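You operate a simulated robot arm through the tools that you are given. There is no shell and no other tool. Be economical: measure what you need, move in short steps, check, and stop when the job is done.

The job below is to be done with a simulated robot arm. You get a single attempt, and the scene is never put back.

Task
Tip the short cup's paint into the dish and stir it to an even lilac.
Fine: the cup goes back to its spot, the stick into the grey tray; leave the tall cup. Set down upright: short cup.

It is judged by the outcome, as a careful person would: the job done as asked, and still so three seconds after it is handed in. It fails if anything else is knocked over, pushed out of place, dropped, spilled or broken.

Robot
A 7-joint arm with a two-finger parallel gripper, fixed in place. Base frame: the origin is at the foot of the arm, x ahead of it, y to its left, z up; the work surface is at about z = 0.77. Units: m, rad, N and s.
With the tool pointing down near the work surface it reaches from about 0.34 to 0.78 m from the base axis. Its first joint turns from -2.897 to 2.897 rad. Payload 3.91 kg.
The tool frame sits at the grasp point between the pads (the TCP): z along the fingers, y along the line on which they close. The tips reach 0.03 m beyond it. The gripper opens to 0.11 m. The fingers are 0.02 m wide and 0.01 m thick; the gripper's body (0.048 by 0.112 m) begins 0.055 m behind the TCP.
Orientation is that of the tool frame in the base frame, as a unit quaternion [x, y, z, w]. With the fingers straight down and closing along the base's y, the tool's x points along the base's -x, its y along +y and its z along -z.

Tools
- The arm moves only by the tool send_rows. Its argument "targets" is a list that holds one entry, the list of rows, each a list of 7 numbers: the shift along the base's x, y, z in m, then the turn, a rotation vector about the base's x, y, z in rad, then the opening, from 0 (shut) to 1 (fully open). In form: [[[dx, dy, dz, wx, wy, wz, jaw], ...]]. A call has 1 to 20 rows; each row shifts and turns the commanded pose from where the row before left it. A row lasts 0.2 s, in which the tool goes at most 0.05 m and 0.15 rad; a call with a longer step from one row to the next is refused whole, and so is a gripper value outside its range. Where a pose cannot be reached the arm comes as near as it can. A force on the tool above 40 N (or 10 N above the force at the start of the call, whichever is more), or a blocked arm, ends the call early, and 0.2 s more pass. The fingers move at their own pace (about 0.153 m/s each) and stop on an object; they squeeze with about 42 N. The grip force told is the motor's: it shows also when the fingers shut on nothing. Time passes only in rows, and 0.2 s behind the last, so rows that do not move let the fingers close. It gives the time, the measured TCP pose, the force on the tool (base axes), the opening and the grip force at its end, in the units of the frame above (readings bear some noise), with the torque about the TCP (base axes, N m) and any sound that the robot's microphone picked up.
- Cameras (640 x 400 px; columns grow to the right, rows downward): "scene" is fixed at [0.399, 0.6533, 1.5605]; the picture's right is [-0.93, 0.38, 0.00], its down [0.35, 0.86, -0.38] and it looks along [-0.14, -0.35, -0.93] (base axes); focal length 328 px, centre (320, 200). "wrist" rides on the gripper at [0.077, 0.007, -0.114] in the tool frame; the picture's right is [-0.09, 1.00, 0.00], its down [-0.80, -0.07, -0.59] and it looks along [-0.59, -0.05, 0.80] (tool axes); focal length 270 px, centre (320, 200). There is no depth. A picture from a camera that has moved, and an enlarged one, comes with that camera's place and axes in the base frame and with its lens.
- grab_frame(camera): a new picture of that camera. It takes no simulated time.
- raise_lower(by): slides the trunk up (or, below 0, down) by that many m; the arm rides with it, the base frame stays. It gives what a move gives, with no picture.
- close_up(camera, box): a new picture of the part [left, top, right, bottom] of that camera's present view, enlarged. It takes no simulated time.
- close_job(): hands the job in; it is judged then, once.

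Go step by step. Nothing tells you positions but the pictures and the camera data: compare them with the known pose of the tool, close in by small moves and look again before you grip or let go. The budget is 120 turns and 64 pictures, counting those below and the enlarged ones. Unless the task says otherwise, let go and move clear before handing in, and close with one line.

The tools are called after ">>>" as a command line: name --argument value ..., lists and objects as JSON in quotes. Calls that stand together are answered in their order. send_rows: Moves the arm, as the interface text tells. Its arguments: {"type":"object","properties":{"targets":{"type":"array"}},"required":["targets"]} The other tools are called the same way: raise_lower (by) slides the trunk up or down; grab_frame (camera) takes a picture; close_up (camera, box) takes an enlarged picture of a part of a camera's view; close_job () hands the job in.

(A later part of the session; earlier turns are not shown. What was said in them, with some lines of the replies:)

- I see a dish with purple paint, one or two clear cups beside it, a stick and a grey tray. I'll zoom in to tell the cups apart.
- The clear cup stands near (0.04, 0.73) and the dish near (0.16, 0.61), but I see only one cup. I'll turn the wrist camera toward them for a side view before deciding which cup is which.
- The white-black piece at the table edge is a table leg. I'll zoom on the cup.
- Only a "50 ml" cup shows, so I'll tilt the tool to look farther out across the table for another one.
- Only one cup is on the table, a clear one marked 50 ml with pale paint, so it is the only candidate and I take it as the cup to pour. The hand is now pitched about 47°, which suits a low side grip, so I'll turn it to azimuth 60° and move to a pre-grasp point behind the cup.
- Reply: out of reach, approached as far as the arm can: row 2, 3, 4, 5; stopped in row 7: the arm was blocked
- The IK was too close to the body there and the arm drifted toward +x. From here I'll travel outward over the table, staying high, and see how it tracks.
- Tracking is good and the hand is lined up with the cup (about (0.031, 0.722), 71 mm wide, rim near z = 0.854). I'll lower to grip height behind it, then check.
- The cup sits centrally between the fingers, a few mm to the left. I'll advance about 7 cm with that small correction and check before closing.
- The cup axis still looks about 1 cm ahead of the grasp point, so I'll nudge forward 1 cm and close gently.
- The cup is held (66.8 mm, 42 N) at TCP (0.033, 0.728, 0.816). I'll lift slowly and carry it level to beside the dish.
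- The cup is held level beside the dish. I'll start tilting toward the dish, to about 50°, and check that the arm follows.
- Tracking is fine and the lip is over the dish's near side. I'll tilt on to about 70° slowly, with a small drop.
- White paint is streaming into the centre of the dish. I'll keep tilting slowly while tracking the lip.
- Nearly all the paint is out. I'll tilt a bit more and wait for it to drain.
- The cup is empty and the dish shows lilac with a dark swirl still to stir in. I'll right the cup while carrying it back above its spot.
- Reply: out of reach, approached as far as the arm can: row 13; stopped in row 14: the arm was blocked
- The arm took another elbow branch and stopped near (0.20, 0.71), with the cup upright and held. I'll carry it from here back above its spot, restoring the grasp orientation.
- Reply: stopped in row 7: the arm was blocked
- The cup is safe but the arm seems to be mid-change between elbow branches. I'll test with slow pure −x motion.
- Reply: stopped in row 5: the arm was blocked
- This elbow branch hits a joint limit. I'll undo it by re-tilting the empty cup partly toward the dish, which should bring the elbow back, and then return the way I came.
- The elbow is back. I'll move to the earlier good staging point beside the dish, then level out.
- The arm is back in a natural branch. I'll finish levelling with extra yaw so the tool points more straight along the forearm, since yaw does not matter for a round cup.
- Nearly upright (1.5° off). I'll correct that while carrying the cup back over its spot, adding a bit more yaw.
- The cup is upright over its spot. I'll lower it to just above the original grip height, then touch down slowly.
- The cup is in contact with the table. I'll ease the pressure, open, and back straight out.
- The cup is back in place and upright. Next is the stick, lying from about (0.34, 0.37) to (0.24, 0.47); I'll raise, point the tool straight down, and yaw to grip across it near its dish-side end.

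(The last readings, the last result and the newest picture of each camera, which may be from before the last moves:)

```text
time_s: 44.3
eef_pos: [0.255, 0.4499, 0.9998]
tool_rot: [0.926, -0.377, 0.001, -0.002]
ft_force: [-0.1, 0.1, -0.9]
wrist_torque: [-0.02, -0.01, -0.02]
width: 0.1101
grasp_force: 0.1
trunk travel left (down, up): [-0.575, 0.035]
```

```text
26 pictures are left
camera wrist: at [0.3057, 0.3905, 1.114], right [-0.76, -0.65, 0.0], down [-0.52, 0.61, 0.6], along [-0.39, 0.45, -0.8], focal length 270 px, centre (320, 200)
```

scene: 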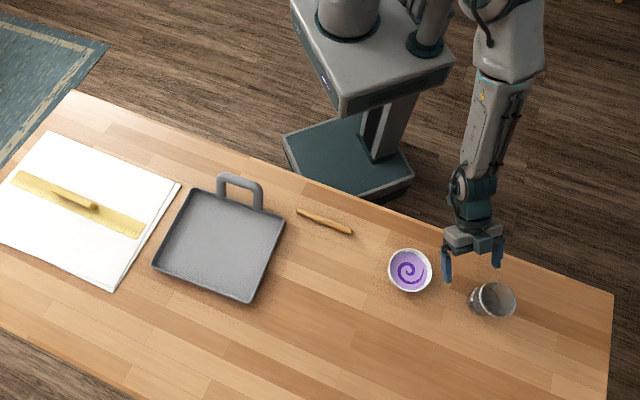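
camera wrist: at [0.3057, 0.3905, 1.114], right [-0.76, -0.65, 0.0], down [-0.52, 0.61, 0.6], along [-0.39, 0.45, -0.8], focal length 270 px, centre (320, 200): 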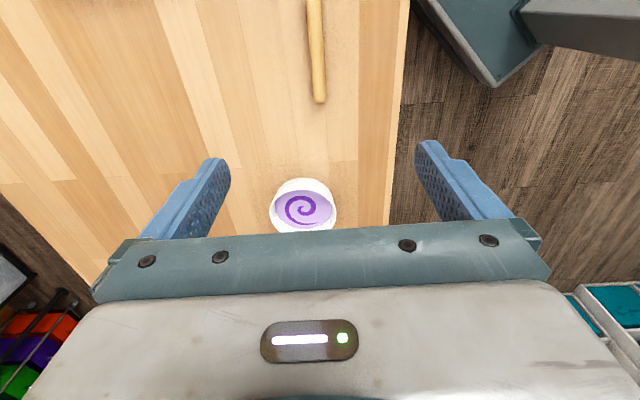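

The stick's near end is at (0.240, 0.465) and the tool is right above the grip point. I'll trim the yaw and descend.

>>> send_rows --targets '[[[0, 0, -0.04, 0, 0, -0.035, 1], [0, 0, -0.04, 0, 0, 0, 1], [0, 0, -0.04, 0, 0, 0, 1], [0, 0, -0.03, 0, 0, 0, 0.6], [0, 0, -0.02, 0, 0, 0, 0.6], [0, 0, 0, 0, 0, 0, 0.6]]]'

>>> grab_frame --camera "wrist"

```text
time_s: 45.7
eef_pos: [0.2554, 0.4508, 0.8282]
tool_rot: [0.918, -0.396, 0.0, -0.002]
ft_force: [0.7, 0.0, -0.3]
wrist_torque: [0.01, 0.02, 0.01]
width: 0.0658
grasp_force: 0.0
trunk travel left (down, up): [-0.575, 0.035]
```

```text
25 pictures are left
camera wrist: at [0.3032, 0.3895, 0.9433], right [-0.78, -0.62, 0.0], down [-0.5, 0.63, 0.6], along [-0.37, 0.47, -0.8], focal length 270 px, centre (320, 200)
```

wrist: 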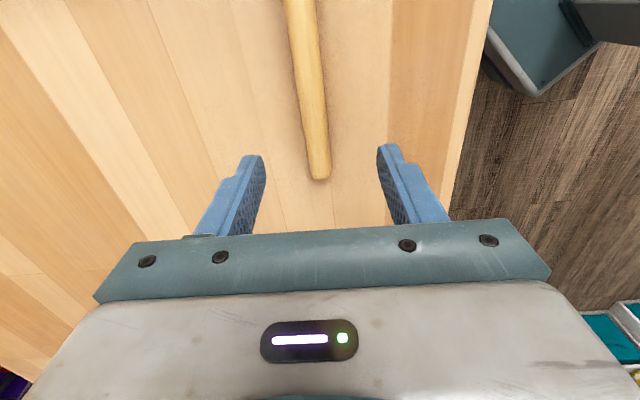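

Aligned within 2 mm and 2.2 cm from the stick's end. I'll lower to the stick and close.

>>> send_rows --targets '[[[0, 0, -0.012, 0, 0, 0, 0.6], [0, 0, -0.009, 0, 0, 0, 0.6], [0, 0, -0.004, 0, 0, 0, 0.6], [0, 0, 0, 0, 0, 0, 0.4], [0, 0, 0, 0, 0, 0, 0.2], [0, 0, 0, 0, 0, 0, 0], [0, 0, 0, 0, 0, 0, 0], [0, 0, 0, 0, 0, 0, 0]]]'

>>> grab_frame --camera "wrist"

```text
time_s: 47.5
eef_pos: [0.2549, 0.4511, 0.8031]
tool_rot: [0.918, -0.396, 0.0, -0.002]
ft_force: [1.0, 0.0, 0.6]
wrist_torque: [0.01, 0.01, 0.01]
width: 0.0134
grasp_force: 42.0
trunk travel left (down, up): [-0.575, 0.035]
```

```text
24 pictures are left
camera wrist: at [0.3035, 0.3894, 0.9187], right [-0.78, -0.62, 0.0], down [-0.5, 0.63, 0.6], along [-0.37, 0.47, -0.8], focal length 270 px, centre (320, 200)
```

wrist: 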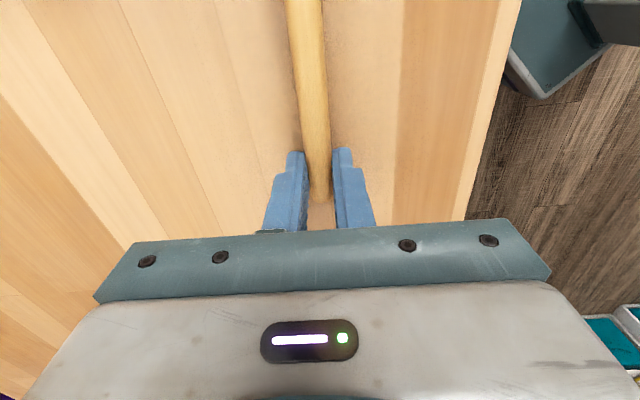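

The stick is held (13.4 mm). I'll lift it, carry it toward the dish with a yaw of −0.52, then check before tilting it down.

>>> send_rows --targets '[[[0, 0, 0.03, 0, 0, 0, 0], [0, 0, 0.04, 0, 0, 0, 0], [0, 0, 0.04, 0, 0, 0, 0], [0, 0, 0.04, 0, 0, 0, 0], [0, 0, 0.03, 0, 0, 0, 0], [-0.018, 0.0317, 0, 0, 0, -0.087, 0], [-0.018, 0.0317, 0, 0, 0, -0.087, 0], [-0.018, 0.0317, 0, 0, 0, -0.087, 0], [-0.018, 0.0317, 0, 0, 0, -0.087, 0], [-0.018, 0.0317, 0, 0, 0, -0.087, 0], [-0.018, 0.0315, 0, 0, 0, -0.087, 0], [0, 0, 0, 0, 0, 0, 0]]]'

>>> send_rows --targets '[[[0, 0, 0, 0.127, 0.0317, 0, 0], [0, 0, 0, 0.127, 0.0317, 0, 0], [0, 0, 0, 0.127, 0.0317, 0, 0], [0, 0, 0, 0.127, 0.0317, 0, 0], [0, 0, 0, 0.127, 0.0317, 0, 0], [0, 0, 0, 0.127, 0.0317, 0, 0], [0, 0, 0, 0.127, 0.0317, 0, 0], [0, 0, 0, 0.127, 0.0317, 0, 0], [0, 0, 0, 0, 0, 0, 0]]]'

>>> grab_frame --camera "wrist"

>>> grab_frame --camera "scene"

```text
time_s: 50.1
eef_pos: [0.1479, 0.6402, 0.9842]
tool_rot: [0.786, -0.619, 0.001, -0.002]
ft_force: [0.2, 0.0, -0.4]
wrist_torque: [0.04, -0.03, 0.02]
width: 0.0132
grasp_force: 41.7
trunk travel left (down, up): [-0.575, 0.035]
```

```text
time_s: 52.1
eef_pos: [0.147, 0.6393, 0.9844]
tool_rot: [0.679, -0.536, -0.396, -0.308]
ft_force: [-0.1, 0.6, -0.8]
wrist_torque: [-0.02, -0.02, -0.02]
width: 0.0131
grasp_force: 41.9
trunk travel left (down, up): [-0.575, 0.035]
```

```text
23 pictures are left
camera wrist: at [0.1733, 0.5045, 0.975], right [-0.98, -0.19, 0.08], down [0.1, -0.1, 0.99], along [-0.18, 0.98, 0.11], focal length 270 px, centre (320, 200)
```

wrist: 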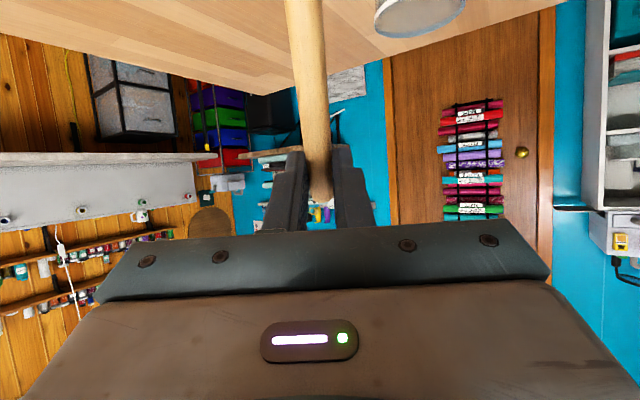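

```text
22 pictures are left
```

scene: 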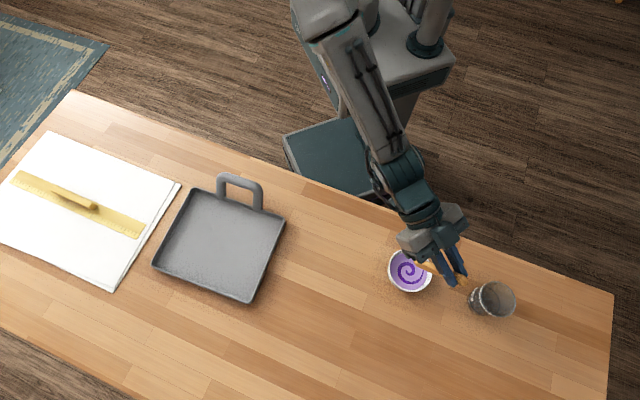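

>>> close_up --camera "scene" --box '[370, 220, 530, 320]'

```text
4.00 times, centred on (450, 270) of scene
camera zoom: at [0.399, 0.6533, 1.5605], right [-0.93, 0.38, 0.0], down [0.35, 0.86, -0.38], along [-0.14, -0.35, -0.93], focal length 1310 px, centre (-200, -80)
```

zoom: 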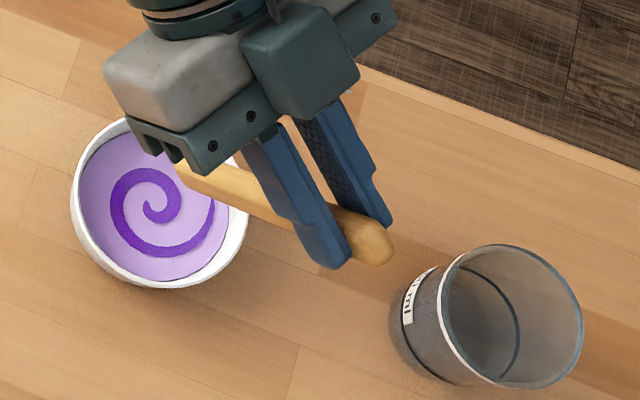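

The stick tip computes to (0.155, 0.604), centred over the dish. I'll lower it into the paint.

>>> send_rows --targets '[[[0, 0, -0.02, 0, 0, 0, 0], [0, 0, -0.02, 0, 0, 0, 0], [0, 0, -0.02, 0, 0, 0, 0], [0, 0, -0.012, 0, 0, 0, 0], [0, 0, -0.006, 0, 0, 0, 0], [0, 0, -0.004, 0, 0, 0, 0], [0, 0, 0, 0, 0, 0, 0]]]'

>>> grab_frame --camera "wrist"

```text
time_s: 53.7
eef_pos: [0.148, 0.6394, 0.9025]
tool_rot: [0.679, -0.535, -0.396, -0.309]
ft_force: [0.9, -0.2, 9.1]
wrist_torque: [-0.33, -0.07, -0.02]
width: 0.0135
grasp_force: 41.8
trunk travel left (down, up): [-0.575, 0.035]
```

```text
20 pictures are left
camera wrist: at [0.1733, 0.5043, 0.8939], right [-0.98, -0.19, 0.08], down [0.1, -0.1, 0.99], along [-0.18, 0.98, 0.12], focal length 270 px, centre (320, 200)
```

wrist: 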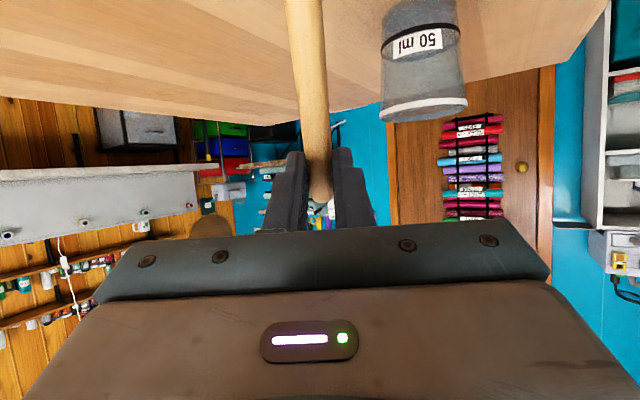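

The tip touches the dish bottom (9 N). I'll lift 4 mm and stir in 18 mm circles.

>>> send_rows --targets '[[[0, 0, 0.004, 0, 0, 0, 0], [0.018, -0.003, 0, 0, 0, 0, 0], [-0.0024, 0.009, 0, 0, 0, 0, 0], [-0.0066, 0.0066, 0, 0, 0, 0, 0], [-0.009, 0.0024, 0, 0, 0, 0, 0], [-0.009, -0.0024, 0, 0, 0, 0, 0], [-0.0066, -0.0066, 0, 0, 0, 0, 0], [-0.0024, -0.009, 0, 0, 0, 0, 0], [0.0024, -0.009, 0, 0, 0, 0, 0], [0.0066, -0.0066, 0, 0, 0, 0, 0], [0.009, -0.0024, 0, 0, 0, 0, 0], [0.009, 0.0024, 0, 0, 0, 0, 0], [0.0066, 0.0066, 0, 0, 0, 0, 0], [0.0024, 0.009, 0, 0, 0, 0, 0]]]'

>>> close_up --camera "scene" --box '[370, 220, 530, 320]'

```text
time_s: 56.7
eef_pos: [0.1657, 0.6365, 0.9049]
tool_rot: [0.68, -0.536, -0.394, -0.306]
ft_force: [0.0, 0.4, -0.3]
wrist_torque: [0.0, 0.0, 0.03]
width: 0.0135
grasp_force: 42.4
trunk travel left (down, up): [-0.575, 0.035]
```

```text
4.00 times, centred on (450, 270) of scene
camera zoom: at [0.399, 0.6533, 1.5605], right [-0.93, 0.38, 0.0], down [0.35, 0.86, -0.38], along [-0.14, -0.35, -0.93], focal length 1310 px, centre (-200, -80)
```

zoom: 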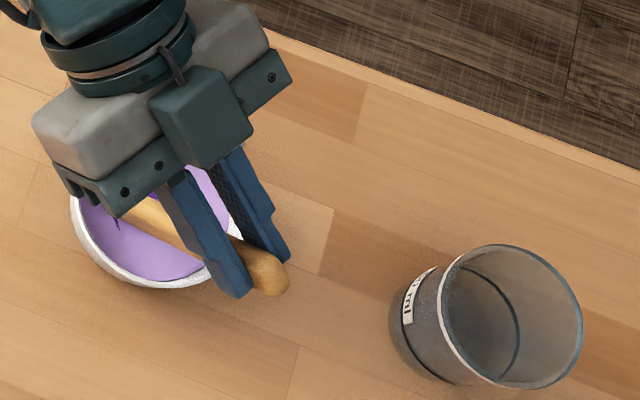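

The swirl is fading and no force shows. I'll do two more circles.

>>> send_rows --targets '[[[-0.0024, 0.009, -0.001, 0, 0, 0, 0], [-0.0066, 0.0066, 0, 0, 0, 0, 0], [-0.009, 0.0024, 0, 0, 0, 0, 0], [-0.009, -0.0024, 0, 0, 0, 0, 0], [-0.0066, -0.0066, 0, 0, 0, 0, 0], [-0.0024, -0.009, 0, 0, 0, 0, 0], [0.0024, -0.009, 0, 0, 0, 0, 0], [0.0066, -0.0066, 0, 0, 0, 0, 0], [0.009, -0.0024, 0, 0, 0, 0, 0], [0.009, 0.0024, 0, 0, 0, 0, 0], [0.0066, 0.0066, 0, 0, 0, 0, 0], [0.0024, 0.009, 0, 0, 0, 0, 0]]]'

>>> send_rows --targets '[[[-0.0024, 0.009, 0, 0, 0, 0, 0], [-0.0066, 0.0066, 0, 0, 0, 0, 0], [-0.009, 0.0024, 0, 0, 0, 0, 0], [-0.009, -0.0024, 0, 0, 0, 0, 0], [-0.0066, -0.0066, 0, 0, 0, 0, 0], [-0.0024, -0.009, 0, 0, 0, 0, 0], [0.0024, -0.009, 0, 0, 0, 0, 0], [0.0066, -0.0066, 0, 0, 0, 0, 0], [0.009, -0.0024, 0, 0, 0, 0, 0], [0.009, 0.0024, 0, 0, 0, 0, 0], [0.0066, 0.0066, 0, 0, 0, 0, 0], [0.0024, 0.009, 0, 0, 0, 0, 0], [-0.018, 0.003, 0, 0, 0, 0, 0], [0, 0, 0.02, 0, 0, 0, 0], [0, 0, 0.03, 0, 0, 0, 0], [0, 0, 0.03, 0, 0, 0, 0], [0, 0, 0, 0, 0, 0, 0]]]'

>>> close_up --camera "scene" --box '[370, 220, 530, 320]'

```text
time_s: 59.3
eef_pos: [0.1651, 0.6367, 0.9051]
tool_rot: [0.68, -0.536, -0.395, -0.307]
ft_force: [-0.2, -0.5, -0.6]
wrist_torque: [-0.01, -0.02, 0.02]
width: 0.0131
grasp_force: 41.7
trunk travel left (down, up): [-0.575, 0.035]
```

```text
time_s: 62.9
eef_pos: [0.1485, 0.6403, 0.9856]
tool_rot: [0.68, -0.536, -0.395, -0.307]
ft_force: [-0.3, 0.1, 0.4]
wrist_torque: [0.02, 0.0, -0.02]
width: 0.0131
grasp_force: 42.1
trunk travel left (down, up): [-0.575, 0.035]
```

```text
4.00 times, centred on (450, 270) of scene
camera zoom: at [0.399, 0.6533, 1.5605], right [-0.93, 0.38, 0.0], down [0.35, 0.86, -0.38], along [-0.14, -0.35, -0.93], focal length 1310 px, centre (-200, -80)
```

zoom: 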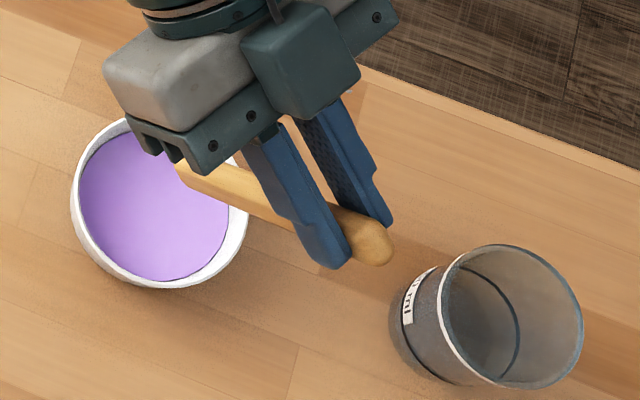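

The paint is an even lilac. I'll let the stick drip off over the dish, then level it and carry it toward the tray (centre about (0.545, 0.37)).

>>> send_rows --targets '[[[0, 0, 0, 0, 0, 0, 0], [0, 0, 0, 0, 0, 0, 0], [0, 0, 0, 0, 0, 0, 0], [0, 0, 0, 0, 0, 0, 0], [0, 0, 0, 0, 0, 0, 0], [0, 0, 0, 0, 0, 0, 0], [0, 0, 0, -0.127, -0.0317, 0, 0], [0, 0, 0, -0.127, -0.0317, 0, 0], [0, 0, 0, -0.127, -0.0317, 0, 0], [0, 0, 0, -0.127, -0.0317, 0, 0], [0, 0, 0, -0.127, -0.0317, 0, 0], [0, 0, 0, -0.127, -0.0317, 0, 0], [0, 0, 0, -0.127, -0.0317, 0, 0], [0, 0, 0, -0.127, -0.0317, 0, 0], [0, 0, 0, 0, 0, 0, 0]]]'

>>> send_rows --targets '[[[0.0311, -0.0186, 0, 0, 0, 0.0517, 0], [0.0311, -0.0186, 0, 0, 0, 0.0517, 0], [0.0311, -0.0186, 0, 0, 0, 0.0517, 0], [0.0311, -0.0186, 0, 0, 0, 0.0517, 0], [0.0311, -0.0186, 0, 0, 0, 0.0517, 0], [0.0311, -0.0186, 0, 0, 0, 0.0517, 0], [0.0311, -0.0186, 0, 0, 0, 0.0517, 0], [0.0311, -0.0186, 0, 0, 0, 0.0517, 0], [0.0311, -0.0186, 0, 0, 0, 0.0517, 0], [0.0311, -0.0186, 0, 0, 0, 0.0517, 0], [0.0311, -0.0186, 0, 0, 0, 0.0517, 0], [0.0311, -0.0186, 0, 0, 0, 0.0517, 0], [0, 0, 0, 0, 0, 0, 0]]]'

>>> grab_frame --camera "wrist"

>>> grab_frame --camera "scene"

```text
time_s: 66.1
eef_pos: [0.1486, 0.6402, 0.984]
tool_rot: [0.785, -0.619, 0.001, -0.002]
ft_force: [-0.3, 0.1, -0.2]
wrist_torque: [0.01, 0.03, 0.03]
width: 0.0132
grasp_force: 42.2
trunk travel left (down, up): [-0.575, 0.035]
```

```text
time_s: 68.9
eef_pos: [0.5205, 0.4155, 0.9874]
tool_rot: [0.937, -0.348, 0.0, -0.002]
ft_force: [-0.5, 0.2, -0.6]
wrist_torque: [0.05, 0.0, -0.02]
width: 0.0133
grasp_force: 42.0
trunk travel left (down, up): [-0.575, 0.035]
```

```text
17 pictures are left
camera wrist: at [0.5743, 0.3603, 1.1012], right [-0.72, -0.7, 0.0], down [-0.56, 0.58, 0.6], along [-0.41, 0.43, -0.8], focal length 270 px, centre (320, 200)
```

wrist: 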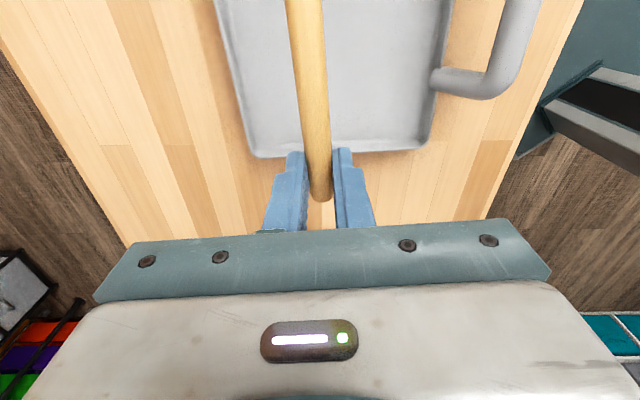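

```text
16 pictures are left
```

scene: 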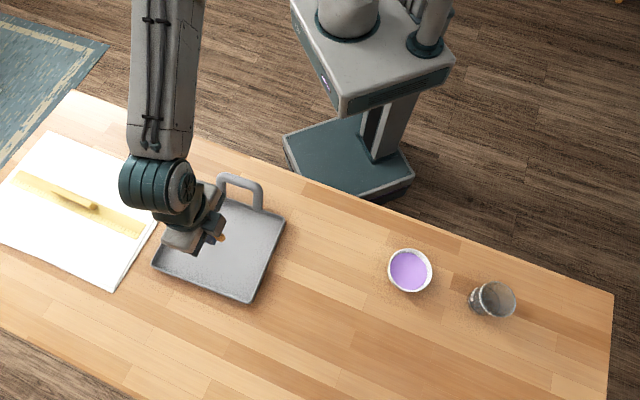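

The stick is level inside the tray's outline with margins over 5 cm. I'll lower it.

>>> send_rows --targets '[[[0, 0, -0.04, 0, 0, 0, 0], [0, 0, -0.04, 0, 0, 0, 0], [0, 0, -0.04, 0, 0, 0, 0], [0, 0, -0.03, 0, 0, 0, 0], [0, 0, -0.014, 0, 0, 0, 0], [0, 0, -0.006, 0, 0, 0, 0], [0, 0, 0, 0, 0, 0, 0]]]'

```text
time_s: 70.5
eef_pos: [0.5211, 0.4162, 0.8157]
tool_rot: [0.937, -0.349, -0.001, -0.002]
ft_force: [0.5, -0.9, -0.5]
wrist_torque: [-0.01, 0.01, 0.03]
width: 0.0131
grasp_force: 41.6
trunk travel left (down, up): [-0.575, 0.035]
```

>>> send_rows --targets '[[[0, 0, -0.003, 0, 0, 0, 0], [0, 0, -0.002, 0, 0, 0, 0], [0, 0, 0, 0, 0, 0, 0]]]'

>>> grab_frame --camera "wrist"

```text
time_s: 71.3
eef_pos: [0.5199, 0.4161, 0.8099]
tool_rot: [0.937, -0.349, -0.001, -0.002]
ft_force: [0.6, 1.0, 0.5]
wrist_torque: [-0.01, 0.01, -0.02]
width: 0.0133
grasp_force: 42.7
trunk travel left (down, up): [-0.575, 0.035]
```

```text
15 pictures are left
camera wrist: at [0.5743, 0.3607, 0.9251], right [-0.72, -0.7, 0.0], down [-0.56, 0.58, 0.6], along [-0.41, 0.43, -0.8], focal length 270 px, centre (320, 200)
```

wrist: 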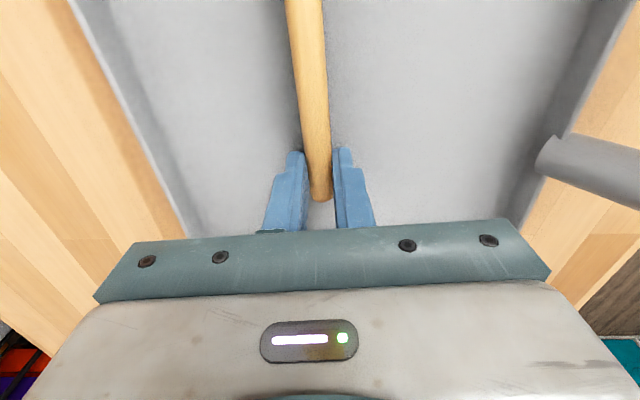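

The stick is almost on the tray floor with no contact yet, so I'll go down in 1 mm steps.

>>> send_rows --targets '[[[0, 0, -0.001, 0, 0, 0, 0], [0, 0, -0.001, 0, 0, 0, 0], [0, 0, -0.001, 0, 0, 0, 0], [0, 0, 0, 0, 0, 0, 0]]]'

```text
time_s: 72.3
eef_pos: [0.5209, 0.4173, 0.8092]
tool_rot: [0.937, -0.349, 0.0, -0.002]
ft_force: [-0.6, 0.4, 12.4]
wrist_torque: [-0.37, -0.38, -0.07]
width: 0.0132
grasp_force: 41.9
trunk travel left (down, up): [-0.575, 0.035]
```

Contact made. I'll ease up 1 mm, open, and rise clear.

>>> send_rows --targets '[[[0, 0, 0.0012, 0, 0, 0, 0], [0, 0, 0, 0, 0, 0, 0.2], [0, 0, 0, 0, 0, 0, 0.35], [0, 0, 0, 0, 0, 0, 0.45], [0, 0, 0, 0, 0, 0, 0.45], [0, 0, 0.02, 0, 0, 0, 0.45], [0, 0, 0.04, 0, 0, 0, 0.45], [0, 0, 0.045, 0, 0, 0, 0.45], [0, 0, 0.045, 0, 0, 0, 0.45], [0, 0, 0.03, 0, 0, 0, 0.45], [-0.03, -0.03, 0, 0, 0, 0, 0.45], [-0.03, -0.03, 0, 0, 0, 0, 0.45], [-0.03, -0.03, 0, 0, 0, 0, 0.45], [0, 0, 0, 0, 0, 0, 0.45]]]'

>>> grab_frame --camera "scene"

>>> close_up --camera "scene" --box '[370, 220, 530, 320]'

```text
time_s: 75.3
eef_pos: [0.43, 0.3264, 0.988]
tool_rot: [0.937, -0.35, 0.0, -0.002]
ft_force: [-0.1, -0.1, -0.1]
wrist_torque: [0.01, 0.01, 0.02]
width: 0.0493
grasp_force: 0.1
trunk travel left (down, up): [-0.575, 0.035]
```

```text
14 pictures are left
```

scene: 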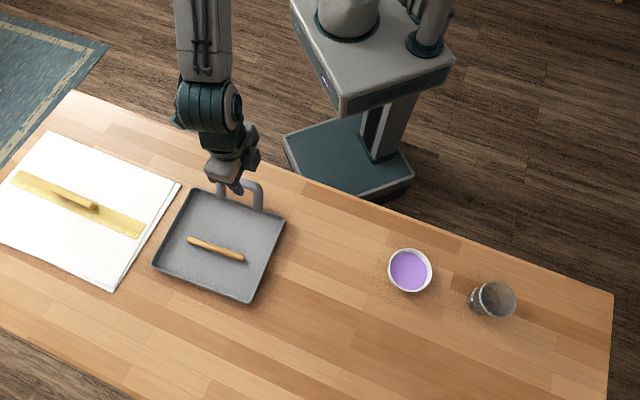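

```text
4.00 times, centred on (450, 270) of scene
camera zoom: at [0.399, 0.6533, 1.5605], right [-0.93, 0.38, 0.0], down [0.35, 0.86, -0.38], along [-0.14, -0.35, -0.93], focal length 1310 px, centre (-200, -80)
```

zoom: 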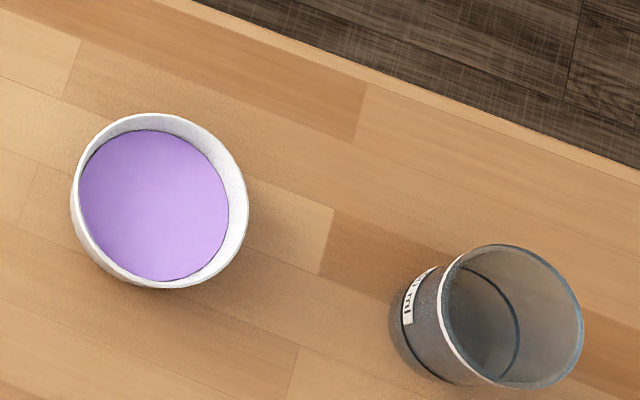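

The paint is an even lilac, the cup stands upright on its spot, the stick lies in the tray and the arm is clear. Handing in.

>>> close_job

```text
The job is handed in.
```

The short cup's paint is in the dish and stirred to an even lilac; the empty cup is upright within about 3 mm of its original spot and the stick is in the grey tray. I saw only one cup on the table (marked 50 ml), so I took it as the short cup and never saw a tall one.
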